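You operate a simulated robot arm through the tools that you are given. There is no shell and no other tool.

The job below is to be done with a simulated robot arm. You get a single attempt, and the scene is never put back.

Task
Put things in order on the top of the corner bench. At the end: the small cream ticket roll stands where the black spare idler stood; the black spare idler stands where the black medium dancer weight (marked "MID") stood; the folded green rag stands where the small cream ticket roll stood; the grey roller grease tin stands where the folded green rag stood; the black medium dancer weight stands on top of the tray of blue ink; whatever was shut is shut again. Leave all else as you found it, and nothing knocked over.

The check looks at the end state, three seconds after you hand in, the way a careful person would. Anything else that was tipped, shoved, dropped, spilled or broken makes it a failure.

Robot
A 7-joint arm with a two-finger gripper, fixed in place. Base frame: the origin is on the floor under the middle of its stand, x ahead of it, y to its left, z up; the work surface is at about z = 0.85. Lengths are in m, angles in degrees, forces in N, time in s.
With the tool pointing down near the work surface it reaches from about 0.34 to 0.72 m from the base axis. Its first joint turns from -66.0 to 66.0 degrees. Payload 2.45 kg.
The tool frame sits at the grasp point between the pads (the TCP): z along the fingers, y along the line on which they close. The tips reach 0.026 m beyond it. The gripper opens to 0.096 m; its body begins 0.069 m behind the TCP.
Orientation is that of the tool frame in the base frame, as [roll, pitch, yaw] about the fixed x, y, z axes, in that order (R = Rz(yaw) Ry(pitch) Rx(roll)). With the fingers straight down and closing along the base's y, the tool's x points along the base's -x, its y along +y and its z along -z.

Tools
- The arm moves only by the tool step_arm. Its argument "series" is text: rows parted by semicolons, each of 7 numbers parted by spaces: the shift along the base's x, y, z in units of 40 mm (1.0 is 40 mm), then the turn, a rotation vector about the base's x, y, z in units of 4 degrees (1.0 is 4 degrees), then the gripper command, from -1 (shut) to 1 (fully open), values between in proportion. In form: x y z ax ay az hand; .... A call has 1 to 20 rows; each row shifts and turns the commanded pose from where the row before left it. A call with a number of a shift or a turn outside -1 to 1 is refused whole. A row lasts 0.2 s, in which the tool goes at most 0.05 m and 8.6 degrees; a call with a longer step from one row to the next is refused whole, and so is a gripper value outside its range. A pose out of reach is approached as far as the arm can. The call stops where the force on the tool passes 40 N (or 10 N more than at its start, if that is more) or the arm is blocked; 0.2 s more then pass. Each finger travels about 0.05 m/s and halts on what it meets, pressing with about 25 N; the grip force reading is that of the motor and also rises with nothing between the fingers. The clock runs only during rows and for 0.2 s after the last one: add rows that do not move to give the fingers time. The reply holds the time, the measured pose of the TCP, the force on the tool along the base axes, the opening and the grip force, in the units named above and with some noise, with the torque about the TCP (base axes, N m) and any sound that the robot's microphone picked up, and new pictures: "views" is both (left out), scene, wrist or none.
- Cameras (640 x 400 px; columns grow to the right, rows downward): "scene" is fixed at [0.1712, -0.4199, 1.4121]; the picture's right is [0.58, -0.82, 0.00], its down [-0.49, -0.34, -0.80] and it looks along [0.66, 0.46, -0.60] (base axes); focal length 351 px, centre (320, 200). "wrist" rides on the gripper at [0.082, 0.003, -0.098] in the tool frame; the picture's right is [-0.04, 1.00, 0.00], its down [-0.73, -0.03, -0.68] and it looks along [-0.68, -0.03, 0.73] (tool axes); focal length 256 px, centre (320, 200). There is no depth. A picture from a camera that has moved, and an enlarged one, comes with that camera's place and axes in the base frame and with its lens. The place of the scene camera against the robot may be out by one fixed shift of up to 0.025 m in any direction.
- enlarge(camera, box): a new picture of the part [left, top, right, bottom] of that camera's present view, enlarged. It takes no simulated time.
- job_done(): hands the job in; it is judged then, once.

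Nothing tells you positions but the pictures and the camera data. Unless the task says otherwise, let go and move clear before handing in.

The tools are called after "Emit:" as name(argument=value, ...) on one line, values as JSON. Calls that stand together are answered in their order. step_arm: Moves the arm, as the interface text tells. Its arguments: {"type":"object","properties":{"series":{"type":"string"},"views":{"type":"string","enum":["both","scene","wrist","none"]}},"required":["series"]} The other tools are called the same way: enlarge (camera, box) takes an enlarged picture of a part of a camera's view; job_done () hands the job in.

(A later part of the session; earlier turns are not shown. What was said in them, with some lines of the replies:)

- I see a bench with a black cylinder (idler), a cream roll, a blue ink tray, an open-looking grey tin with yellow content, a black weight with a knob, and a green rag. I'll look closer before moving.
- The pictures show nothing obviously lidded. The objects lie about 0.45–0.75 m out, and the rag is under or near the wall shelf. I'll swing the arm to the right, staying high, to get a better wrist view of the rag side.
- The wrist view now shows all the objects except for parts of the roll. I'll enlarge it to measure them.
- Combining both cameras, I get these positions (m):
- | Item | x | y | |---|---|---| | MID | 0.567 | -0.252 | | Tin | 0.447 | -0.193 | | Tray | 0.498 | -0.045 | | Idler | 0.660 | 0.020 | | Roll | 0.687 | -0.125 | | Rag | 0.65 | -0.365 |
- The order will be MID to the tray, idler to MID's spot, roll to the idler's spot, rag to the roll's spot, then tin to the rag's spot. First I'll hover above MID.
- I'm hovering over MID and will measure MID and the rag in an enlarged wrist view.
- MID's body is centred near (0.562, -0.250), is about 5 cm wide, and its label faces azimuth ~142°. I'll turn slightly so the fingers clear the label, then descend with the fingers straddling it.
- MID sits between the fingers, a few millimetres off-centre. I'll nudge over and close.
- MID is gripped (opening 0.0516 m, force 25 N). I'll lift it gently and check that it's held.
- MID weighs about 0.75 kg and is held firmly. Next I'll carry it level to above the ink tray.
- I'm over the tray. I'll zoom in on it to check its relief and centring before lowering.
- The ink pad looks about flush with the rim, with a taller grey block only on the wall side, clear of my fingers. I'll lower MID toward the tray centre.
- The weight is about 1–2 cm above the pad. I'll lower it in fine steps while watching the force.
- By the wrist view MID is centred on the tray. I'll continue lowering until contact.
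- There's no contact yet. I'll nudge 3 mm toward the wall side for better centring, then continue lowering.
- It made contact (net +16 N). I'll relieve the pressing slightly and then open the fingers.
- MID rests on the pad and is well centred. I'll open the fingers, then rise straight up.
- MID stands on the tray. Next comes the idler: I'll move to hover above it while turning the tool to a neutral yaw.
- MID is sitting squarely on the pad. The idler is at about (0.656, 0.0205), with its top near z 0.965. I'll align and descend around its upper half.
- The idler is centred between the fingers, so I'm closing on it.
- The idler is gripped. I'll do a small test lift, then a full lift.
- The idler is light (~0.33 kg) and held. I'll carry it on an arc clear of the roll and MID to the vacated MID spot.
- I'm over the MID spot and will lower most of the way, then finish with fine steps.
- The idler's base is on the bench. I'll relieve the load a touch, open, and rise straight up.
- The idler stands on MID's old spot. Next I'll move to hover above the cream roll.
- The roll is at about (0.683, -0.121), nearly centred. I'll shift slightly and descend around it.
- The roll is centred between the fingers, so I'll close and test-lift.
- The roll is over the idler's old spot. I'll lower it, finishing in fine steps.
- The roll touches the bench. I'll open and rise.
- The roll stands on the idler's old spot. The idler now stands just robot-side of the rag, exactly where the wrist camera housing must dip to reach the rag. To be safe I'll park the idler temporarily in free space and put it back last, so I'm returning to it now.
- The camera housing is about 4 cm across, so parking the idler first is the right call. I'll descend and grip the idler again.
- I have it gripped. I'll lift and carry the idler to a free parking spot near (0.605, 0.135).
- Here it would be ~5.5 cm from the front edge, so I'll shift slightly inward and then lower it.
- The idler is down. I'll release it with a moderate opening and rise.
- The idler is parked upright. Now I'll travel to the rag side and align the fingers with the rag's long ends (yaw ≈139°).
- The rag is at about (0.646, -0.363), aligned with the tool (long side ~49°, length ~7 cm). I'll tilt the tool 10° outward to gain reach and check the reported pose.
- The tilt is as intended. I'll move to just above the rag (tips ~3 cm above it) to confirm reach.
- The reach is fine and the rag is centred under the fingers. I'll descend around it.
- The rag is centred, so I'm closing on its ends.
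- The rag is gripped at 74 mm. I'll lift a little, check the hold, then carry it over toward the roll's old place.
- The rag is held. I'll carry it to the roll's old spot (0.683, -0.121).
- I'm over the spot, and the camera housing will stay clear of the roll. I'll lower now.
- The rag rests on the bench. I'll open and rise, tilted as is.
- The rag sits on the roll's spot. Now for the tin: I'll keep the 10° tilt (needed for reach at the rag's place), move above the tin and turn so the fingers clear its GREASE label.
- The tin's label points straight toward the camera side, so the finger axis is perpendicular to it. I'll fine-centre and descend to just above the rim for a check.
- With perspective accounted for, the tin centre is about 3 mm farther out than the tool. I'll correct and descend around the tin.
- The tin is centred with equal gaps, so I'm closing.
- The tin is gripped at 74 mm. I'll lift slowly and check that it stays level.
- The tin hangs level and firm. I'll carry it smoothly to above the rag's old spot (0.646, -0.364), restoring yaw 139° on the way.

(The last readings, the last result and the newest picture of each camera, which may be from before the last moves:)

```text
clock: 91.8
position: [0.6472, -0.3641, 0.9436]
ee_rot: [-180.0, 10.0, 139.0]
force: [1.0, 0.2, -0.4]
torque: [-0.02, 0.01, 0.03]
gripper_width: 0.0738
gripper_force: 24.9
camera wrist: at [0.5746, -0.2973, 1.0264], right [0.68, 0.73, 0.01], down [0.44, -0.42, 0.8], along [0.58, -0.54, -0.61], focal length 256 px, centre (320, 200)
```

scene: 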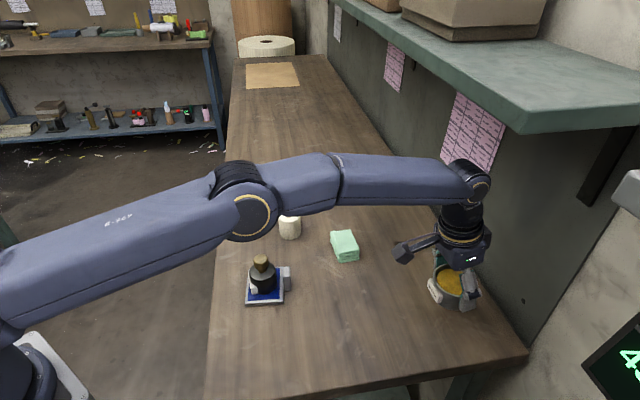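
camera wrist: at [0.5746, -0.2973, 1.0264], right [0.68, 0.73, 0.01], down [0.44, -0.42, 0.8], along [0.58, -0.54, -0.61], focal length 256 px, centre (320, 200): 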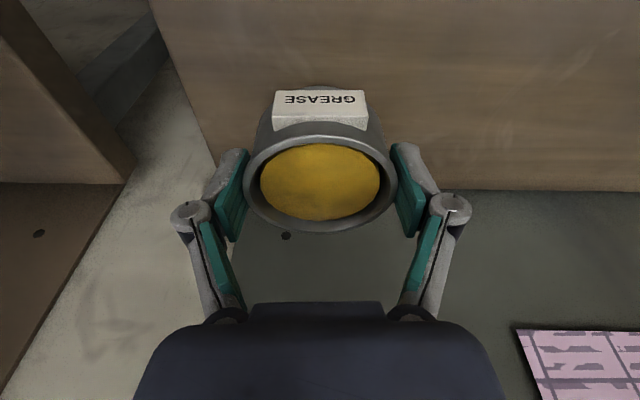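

The tin is level above the rag's old spot. I'll lower it, finishing in fine steps.

Emit:
step_arm(series="0 0 -0.3 0 0 0 -1; 0 0 -0.45 0 0 0 -1; 0 0 -0.35 0 0 0 -1; 0 0 -0.18 0 0 0 -1; 0 0 -0.08 0 0 0 -1; 0 0 -0.04 0 0 0 -1; 0 0 0 0 0 0 -1; 0 0 0 0 0 0 -1", views="none")

```text
clock: 93.6
position: [0.6471, -0.365, 0.8873]
ee_rot: [-179.9, 9.9, 139.0]
force: [-1.0, -0.2, -0.3]
torque: [-0.01, -0.03, 0.0]
gripper_width: 0.0741
gripper_force: 25.3
```

Emit:
step_arm(series="0 0 -0.03 0 0 0 -1; 0 0 -0.03 0 0 0 -1; 0 0 -0.02 0 0 0 -1; 0 0 0 0 0 0 -1; 0 0 0 0 0 0 -1", views="none")

```text
clock: 94.8
position: [0.6468, -0.3641, 0.8842]
ee_rot: [180.0, 10.1, 139.0]
force: [-1.2, 0.2, 1.7]
torque: [0.0, 0.01, -0.04]
gripper_width: 0.0739
gripper_force: 25.2
```

Emit:
step_arm(series="0 0 -0.015 0 0 0 -1; 0 0 0 0 0 0 -1; 0 0 0 0 0 0 -1", views="both")

```text
clock: 95.6
position: [0.6467, -0.3634, 0.8846]
ee_rot: [179.9, 10.1, 138.9]
force: [-1.4, 1.0, 9.8]
torque: [0.08, 0.12, -0.03]
gripper_width: 0.0738
gripper_force: 25.2
camera wrist: at [0.5748, -0.2973, 0.9666], right [0.68, 0.73, 0.01], down [0.44, -0.42, 0.8], along [0.58, -0.54, -0.6], focal length 256 px, centre (320, 200)
```

scene: 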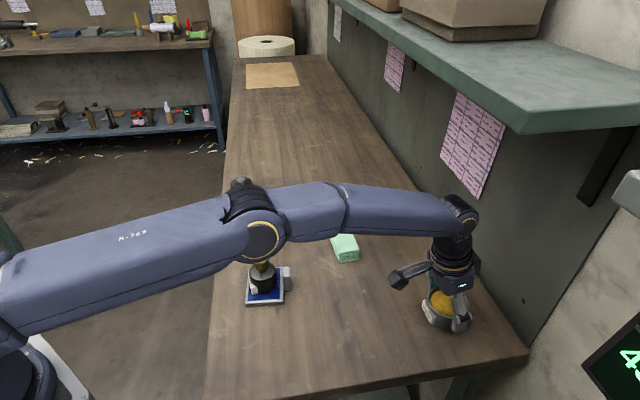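
wrist: 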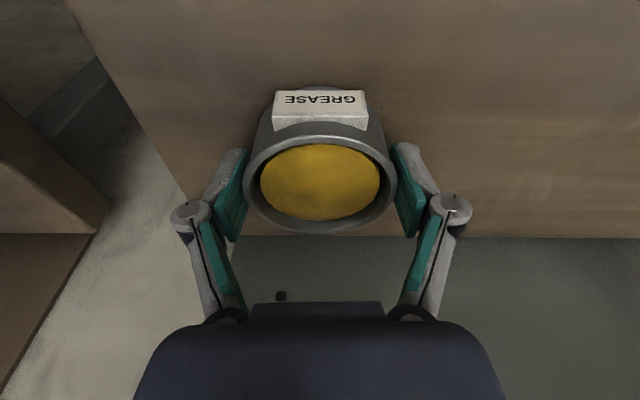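

The tin is on the bench. I'll open, rise straight up 6 cm, then retreat from under the shelf.

Emit:
step_arm(series="0 0 0 0 0 0 0.7; 0 0 0 0 0 0 1; 0 0 0 0 0 0 1; 0 0 0 0 0 0 1; 0 0 0.3 0 0 0 1; 0 0 0.5 0 0 0 1; 0 0 0.6 0 0 0 1; -0.4 0.4 0.2 0 0 0 1; -0.5 0.5 0.3 0 0 0 1; -0.5 0.5 0.3 0 0 0 1; 0 0 0 0 0 0 1; 0 0 0 0 0 0 1", views="both")

```text
clock: 98.2
position: [0.5914, -0.3091, 0.9723]
ee_rot: [180.0, 10.1, 139.1]
force: [-0.3, 0.3, -0.3]
torque: [0.0, 0.0, -0.01]
gripper_width: 0.096
gripper_force: 0.0
camera wrist: at [0.519, -0.2409, 1.0539], right [0.68, 0.73, 0.01], down [0.44, -0.42, 0.8], along [0.58, -0.54, -0.61], focal length 256 px, centre (320, 200)
```

scene: 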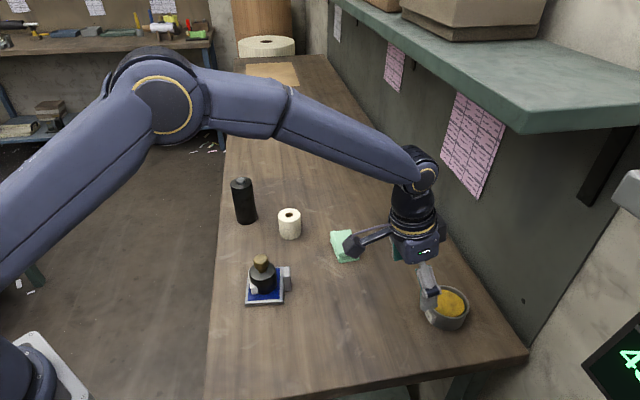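
wrist: 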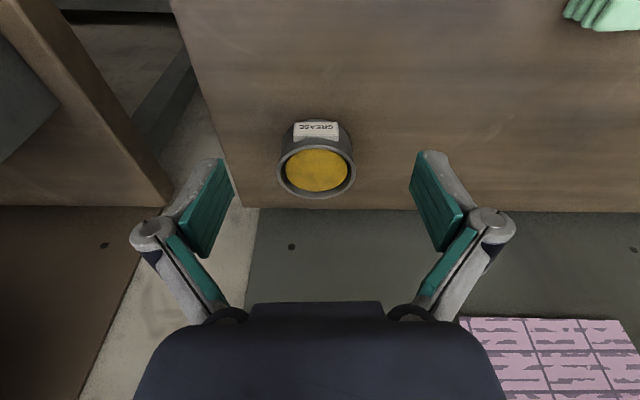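

The tin stands on the rag's old place. Now I'll straighten the tool and go back for the parked idler.

Emit:
step_arm(series="-0.2 0.6 0.3 0.547 0.63 0 1; -0.2 0.6 0.3 0.547 0.63 0 1; -0.2 0.6 0.3 0.546 0.63 0 1; 0.1346 0.7925 0.27 0 0 0.65 1; 0.1346 0.7925 0.27 0 0 0.65 1; 0.1346 0.7925 0.27 0 0 0.65 1; 0.1346 0.7925 0 0 0 0.65 1; 0.1346 0.7925 0 0 0 0.65 1; 0.1346 0.7925 0 0 0 0.65 1; 0.1346 0.7925 0 0 0 0.65 1; 0.1346 0.7925 0 0 0 0.65 1; 0.1346 0.7925 0 0 0 0.65 1; 0.1346 0.7925 0 0 0 0.65 1; 0.1346 0.7925 0 0 0 0 1; 0.1346 0.7925 0 0 0 0 1; 0 0 0 0 0 0 1; 0 0 0 0 0 0 1", views="both")

```text
clock: 101.8
position: [0.6315, 0.144, 1.0388]
ee_rot: [179.9, 0.0, 165.0]
force: [0.1, 0.3, -1.0]
torque: [0.01, 0.03, 0.0]
gripper_width: 0.0959
gripper_force: 0.0
camera wrist: at [0.553, 0.1689, 1.1375], right [0.3, 0.95, 0.0], down [0.7, -0.22, 0.68], along [0.65, -0.2, -0.73], focal length 256 px, centre (320, 200)
```

scene: 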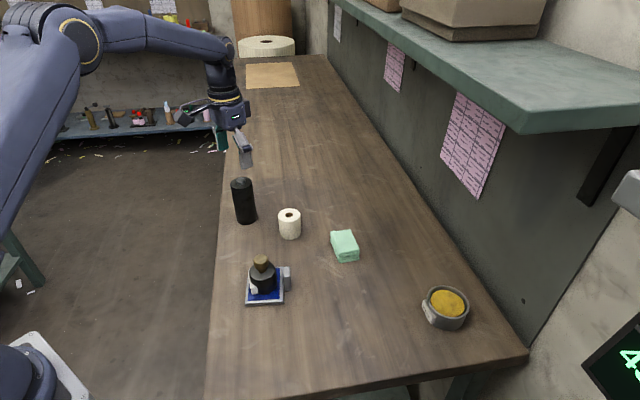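
wrist: 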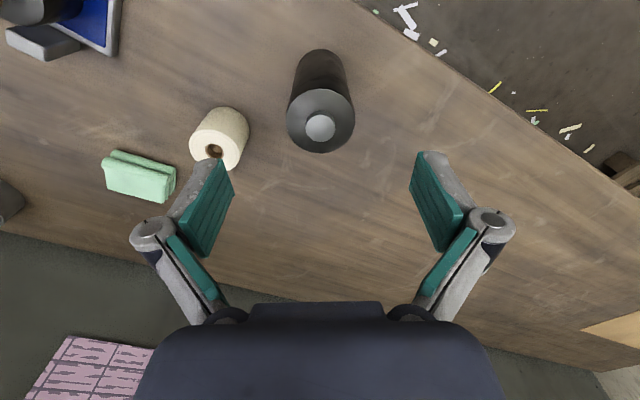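

I'm back above the parked idler. I'll descend with a moderate opening and grip it.

Emit:
step_arm(series="0 0 -0.2 0 0 0 0.56; 0 0 -0.5 0 0 0 0.56; 0 0 -0.6 0 0 0 0.56; 0 0 -0.6 0 0 0 0.56; 0 0 -0.5 0 0 0 0.56; 0 0 -0.29 0 0 0 0.56; 0 0 0 0 0 0 0.56; 0 0 0 0 0 0 -1; 0 0 0 0 0 0 -1; 0 0 0 0 0 0 -1; 0 0 0 0 0 0 -1; 0 0 0 0 0 0 -1", views="wrist")

```text
clock: 104.4
position: [0.6312, 0.143, 0.9324]
ee_rot: [-180.0, 0.0, 165.0]
force: [0.4, 1.4, 1.0]
torque: [0.01, -0.02, 0.03]
gripper_width: 0.0511
gripper_force: 24.9
camera wrist: at [0.5527, 0.1683, 1.0304], right [0.3, 0.95, 0.0], down [0.7, -0.22, 0.68], along [0.65, -0.2, -0.73], focal length 256 px, centre (320, 200)
```

wrist: 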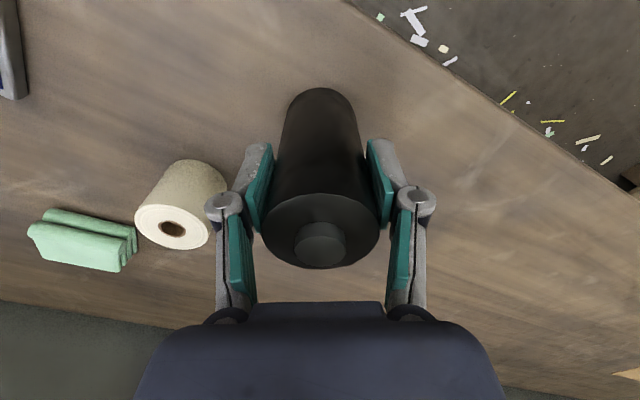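

The idler is gripped. I'll lift and carry it back to MID's old spot, dropping slightly in height at the end to stay well under the shelf level.

Emit:
step_arm(series="0 0 0.2 0 0 0 -1; 0 0 0.3 0 0 0 -1; 0 0 0.6 0 0 0 -1; 0 0 0.7 0 0 0 -1; 0 0 0.7 0 0 0 -1; 0 0 0.44 0 0 0 -1; -0.127 -0.5 0 0 0 0 -1; -0.127 -0.75 0 0 0 0 -1; -0.127 -0.85 0 0 0 0 -1; -0.127 -0.85 0 0 0 0 -1; -0.127 -0.85 0 0 0 0 -1; -0.127 -0.85 0 0 0 0 -1; -0.127 -0.85 0 0 0 0 -1; -0.127 -0.85 0 0 0 0 -1; -0.127 -0.85 -0.2 0 0 0 -1; -0.127 -0.85 -0.25 0 0 0 -1; -0.127 -0.75 -0.25 0 0 0 -1; -0.127 -0.62 -0.2 0 0 0 -1; -0.127 -0.5 -0.1 0 0 0 -1; 0 0 0 0 0 0 -1", views="both")

```text
clock: 108.6
position: [0.5651, -0.253, 1.0098]
ee_rot: [179.9, 0.0, 165.1]
force: [-1.1, -0.1, -3.2]
torque: [0.01, -0.01, 0.03]
gripper_width: 0.0509
gripper_force: 25.1
camera wrist: at [0.4865, -0.2275, 1.1082], right [0.3, 0.96, 0.0], down [0.7, -0.22, 0.68], along [0.65, -0.2, -0.73], focal length 256 px, centre (320, 200)
```

scene: 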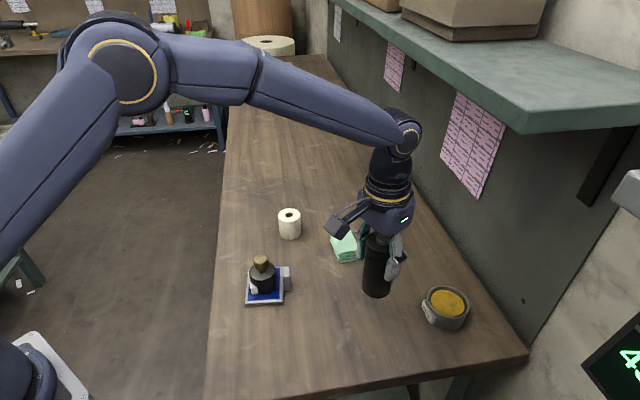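
wrist: 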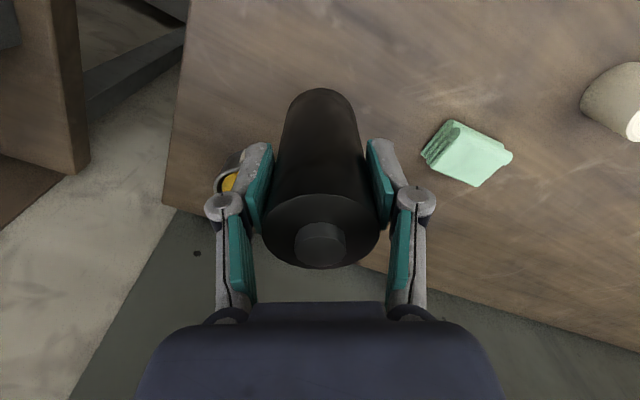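

I'm over MID's spot and lowering, with the last part in fine steps.

Emit:
step_arm(series="0 -0.025 -0.3 0 0 0 -1; 0 0 -0.5 0 0 0 -1; 0 0 -0.5 0 0 0 -1; 0 0 -0.33 0 0 0 -1; 0 0 -0.15 0 0 0 -1; 0 0 -0.07 0 0 0 -1; 0 0 -0.03 0 0 0 -1; 0 0 0 0 0 0 -1; 0 0 0 0 0 0 -1", views="none")

```text
clock: 110.6
position: [0.565, -0.2546, 0.9349]
ee_rot: [179.9, 0.1, 165.0]
force: [0.7, 0.1, -2.9]
torque: [0.0, 0.0, 0.02]
gripper_width: 0.0509
gripper_force: 24.5
```

Emit:
step_arm(series="0 0 -0.03 0 0 0 -1; 0 0 -0.03 0 0 0 -1; 0 0 -0.02 0 0 0 -1; 0 0 0 0 0 0 -1; 0 0 0 0 0 0 -1", views="none")

```text
clock: 111.8
position: [0.5655, -0.2542, 0.9326]
ee_rot: [-179.9, 0.1, 165.0]
force: [-1.6, 2.4, 10.9]
torque: [0.04, 0.25, -0.02]
gripper_width: 0.0511
gripper_force: 24.1
```

The idler is on the bench. I'll relieve, release, rise, then retreat toward the robot, clear of everything.

Emit:
step_arm(series="0 0 0.015 0 0 0 -1; 0 0 0 0 0 0 -0.3; 0 0 0 0 0 0 0.3; 0 0 0 0 0 0 1; 0 0 0 0 0 0 1; 0 0 0 0 0 0 1; 0 0 0.4 0 0 0 1; 0 0 0.6 0 0 0 1; 0 0 0.7 0 0 0 1; 0 0 0.6 0 0 0 1; -0.5 0.2 0.3 0 0 0 1; -0.7 0.3 0.4 0 0 0 1; -0.7 0.3 0.4 0 0 0 1; -0.7 0.3 0.4 0 0 0 1; -0.7 0.3 0.4 0 0 0 1; 0 0 0 0 0 0 1; 0 0 0 0 0 0 1", views="both")

```text
clock: 115.4
position: [0.4337, -0.1983, 1.1007]
ee_rot: [180.0, 0.0, 165.0]
force: [0.0, -0.4, 0.6]
torque: [0.01, 0.0, 0.04]
gripper_width: 0.096
gripper_force: 0.0
camera wrist: at [0.3546, -0.1729, 1.1984], right [0.3, 0.95, 0.0], down [0.7, -0.22, 0.68], along [0.65, -0.2, -0.73], focal length 256 px, centre (320, 200)
```

scene: 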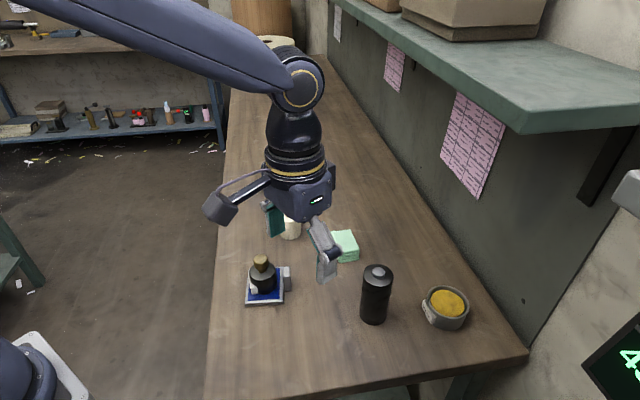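
wrist: 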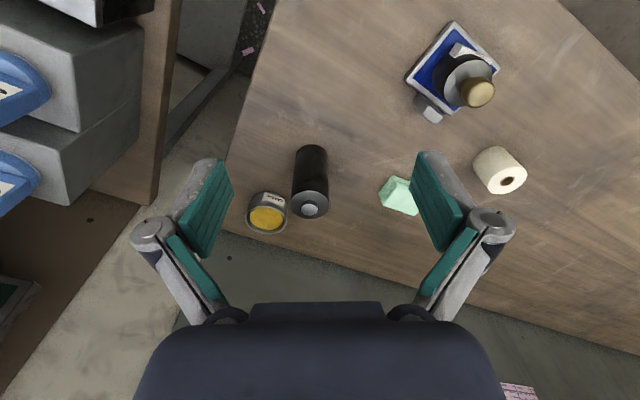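

All the items are in place. I'll pull the arm back near its starting pose for an unobstructed final check.

Emit:
step_arm(series="-0.2 0.5 0.4 0 0 0.6 1; -0.25 0.6 0.45 0 0 0.6 1; -0.3 0.7 0.5 0 0 0.6 1; -0.3 0.7 0.5 0 0 0.6 1; -0.28 0.7 0.5 0 0 0.6 1; 0 0 0 0 0 0 1; 0 0 0 0 0 0 1", views="both")

Emit:
enlarge(camera="scene", box=[220, 190, 380, 320])

Emit:
enlarge(camera="scene", box=[340, 250, 500, 350])

```text
clock: 117.0
position: [0.3812, -0.0693, 1.1949]
ee_rot: [-180.0, 0.0, 177.2]
force: [0.3, 0.6, 0.7]
torque: [0.0, -0.02, -0.02]
gripper_width: 0.0962
gripper_force: 0.0
camera wrist: at [0.2978, -0.0613, 1.2923], right [0.09, 1.0, 0.0], down [0.73, -0.07, 0.68], along [0.68, -0.06, -0.73], focal length 256 px, centre (320, 200)
```

scene: 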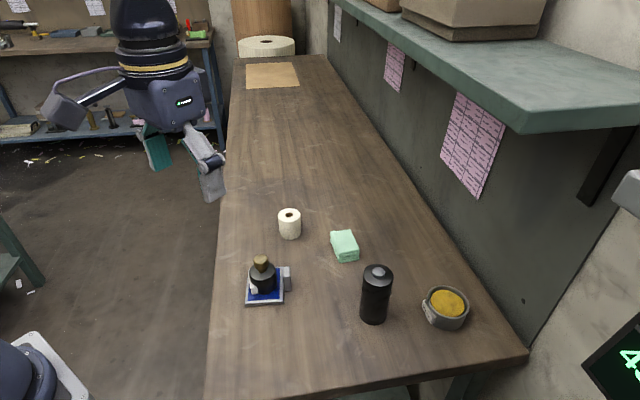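
wrist: 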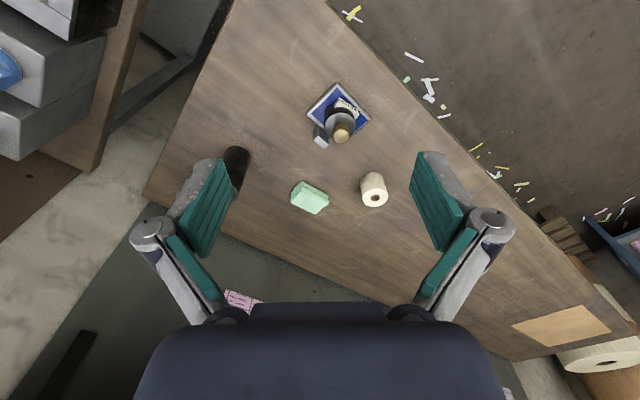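

```text
3.08 times, centred on (300, 255) of scene
camera zoom: at [0.1712, -0.4199, 1.4121], right [0.58, -0.82, 0.0], down [-0.49, -0.34, -0.8], along [0.66, 0.46, -0.6], focal length 1081 px, centre (382, 31)
```

zoom: 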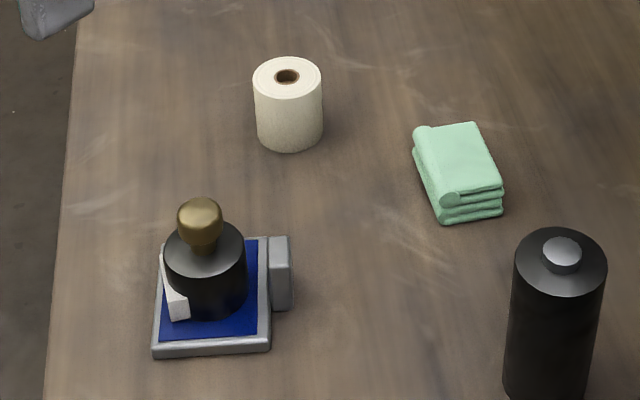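

```text
4.00 times, centred on (420, 300) of scene
camera zoom: at [0.1712, -0.4199, 1.4121], right [0.58, -0.82, 0.0], down [-0.49, -0.34, -0.8], along [0.66, 0.46, -0.6], focal length 1405 px, centre (-80, -200)
```

zoom: 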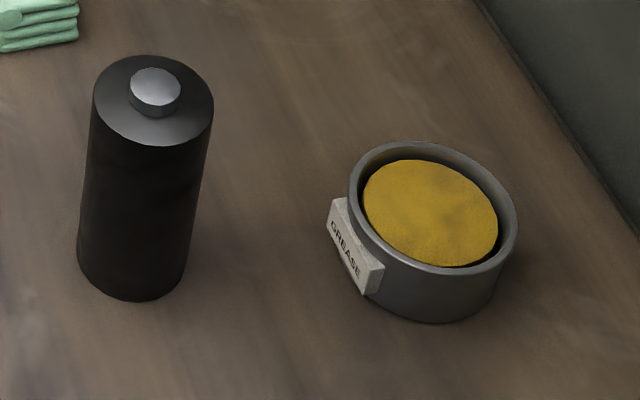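

Everything stands upright and the tray is unmoved. To double-check the positions of the idler and tin, I'll repeat the earlier wrist viewpoint and compare.

Emit:
step_arm(series="-0.154 -0.356 0 0 0 -0.8625 1; -0.154 -0.356 0 0 0 -0.8625 1; -0.154 -0.356 0 0 0 -0.8625 1; -0.154 -0.356 0 0 0 -0.8625 1; -0.154 -0.356 0 0 0 -0.8625 1; -0.154 -0.356 0 0 0 -0.8625 1; -0.154 -0.356 0 0 0 -0.8625 1; -0.154 -0.356 0 0 0 -0.8625 1; 0 0 0 0 0 0 1; 0 0 0 0 0 0 1", views="wrist")

Emit:
enlarge(camera="wrist", box=[280, 140, 440, 240])

```text
clock: 119.2
position: [0.3305, -0.1835, 1.1954]
ee_rot: [180.0, 0.0, 149.3]
force: [0.4, 0.3, 1.0]
torque: [0.04, 0.01, -0.03]
gripper_width: 0.0959
gripper_force: 0.0
camera wrist: at [0.2615, -0.1386, 1.2926], right [0.54, 0.84, 0.0], down [0.62, -0.4, 0.68], along [0.57, -0.37, -0.73], focal length 256 px, centre (320, 200)
```

wrist: 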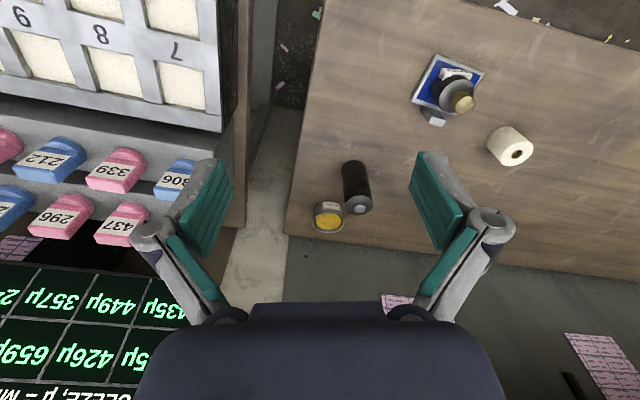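

```text
4.00 times, centred on (360, 190) of wrist
camera zoom: at [0.2615, -0.1386, 1.2926], right [0.54, 0.84, 0.0], down [0.62, -0.4, 0.68], along [0.57, -0.37, -0.73], focal length 1024 px, centre (160, 240)
```

zoom: 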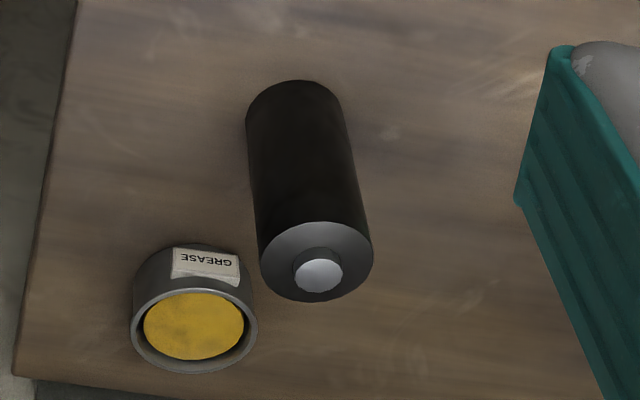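

The repeat view confirms the final state:

- The idler is within a few millimetres of MID's old spot.
- The tin is on the rag's spot.
- The roll is on the idler's spot.
- The rag is on the roll's spot.
- MID is on the ink tray.

Everything is upright, nothing was opened, and the arm is clear with the gripper open. I'm handing in.

Emit:
job_done()

```text
The job is handed in.
```

The bench is in the order you asked for, and I've handed the job in. The hand-in reply doesn't say whether it passed.

| Item | Where it stands now |
|---|---|
| Black medium dancer weight (MID) | On top of the ink tray, roughly centred; the tray did not move |
| Black spare idler | MID's old spot, probably within about 5 mm |
| Small cream ticket roll | The idler's old spot |
| Folded green rag | The roll's old spot |
| Grey grease tin | The rag's old spot |

- **Idler position:** this is the least certain placement. The arm readings and close-up views put it within about 5 mm of MID's old spot, but the scene camera suggested up to 9 mm. I left it as it was.
- **Extra move:** I set the idler down elsewhere on the bench while I moved the rag and the tin, because it stood where the wrist camera needed to pass. I then put it back on MID's old spot.
- **Final check:** everything is upright and I saw no spills. Nothing was shut to begin with, and I opened nothing. The gripper is open and clear of the bench.
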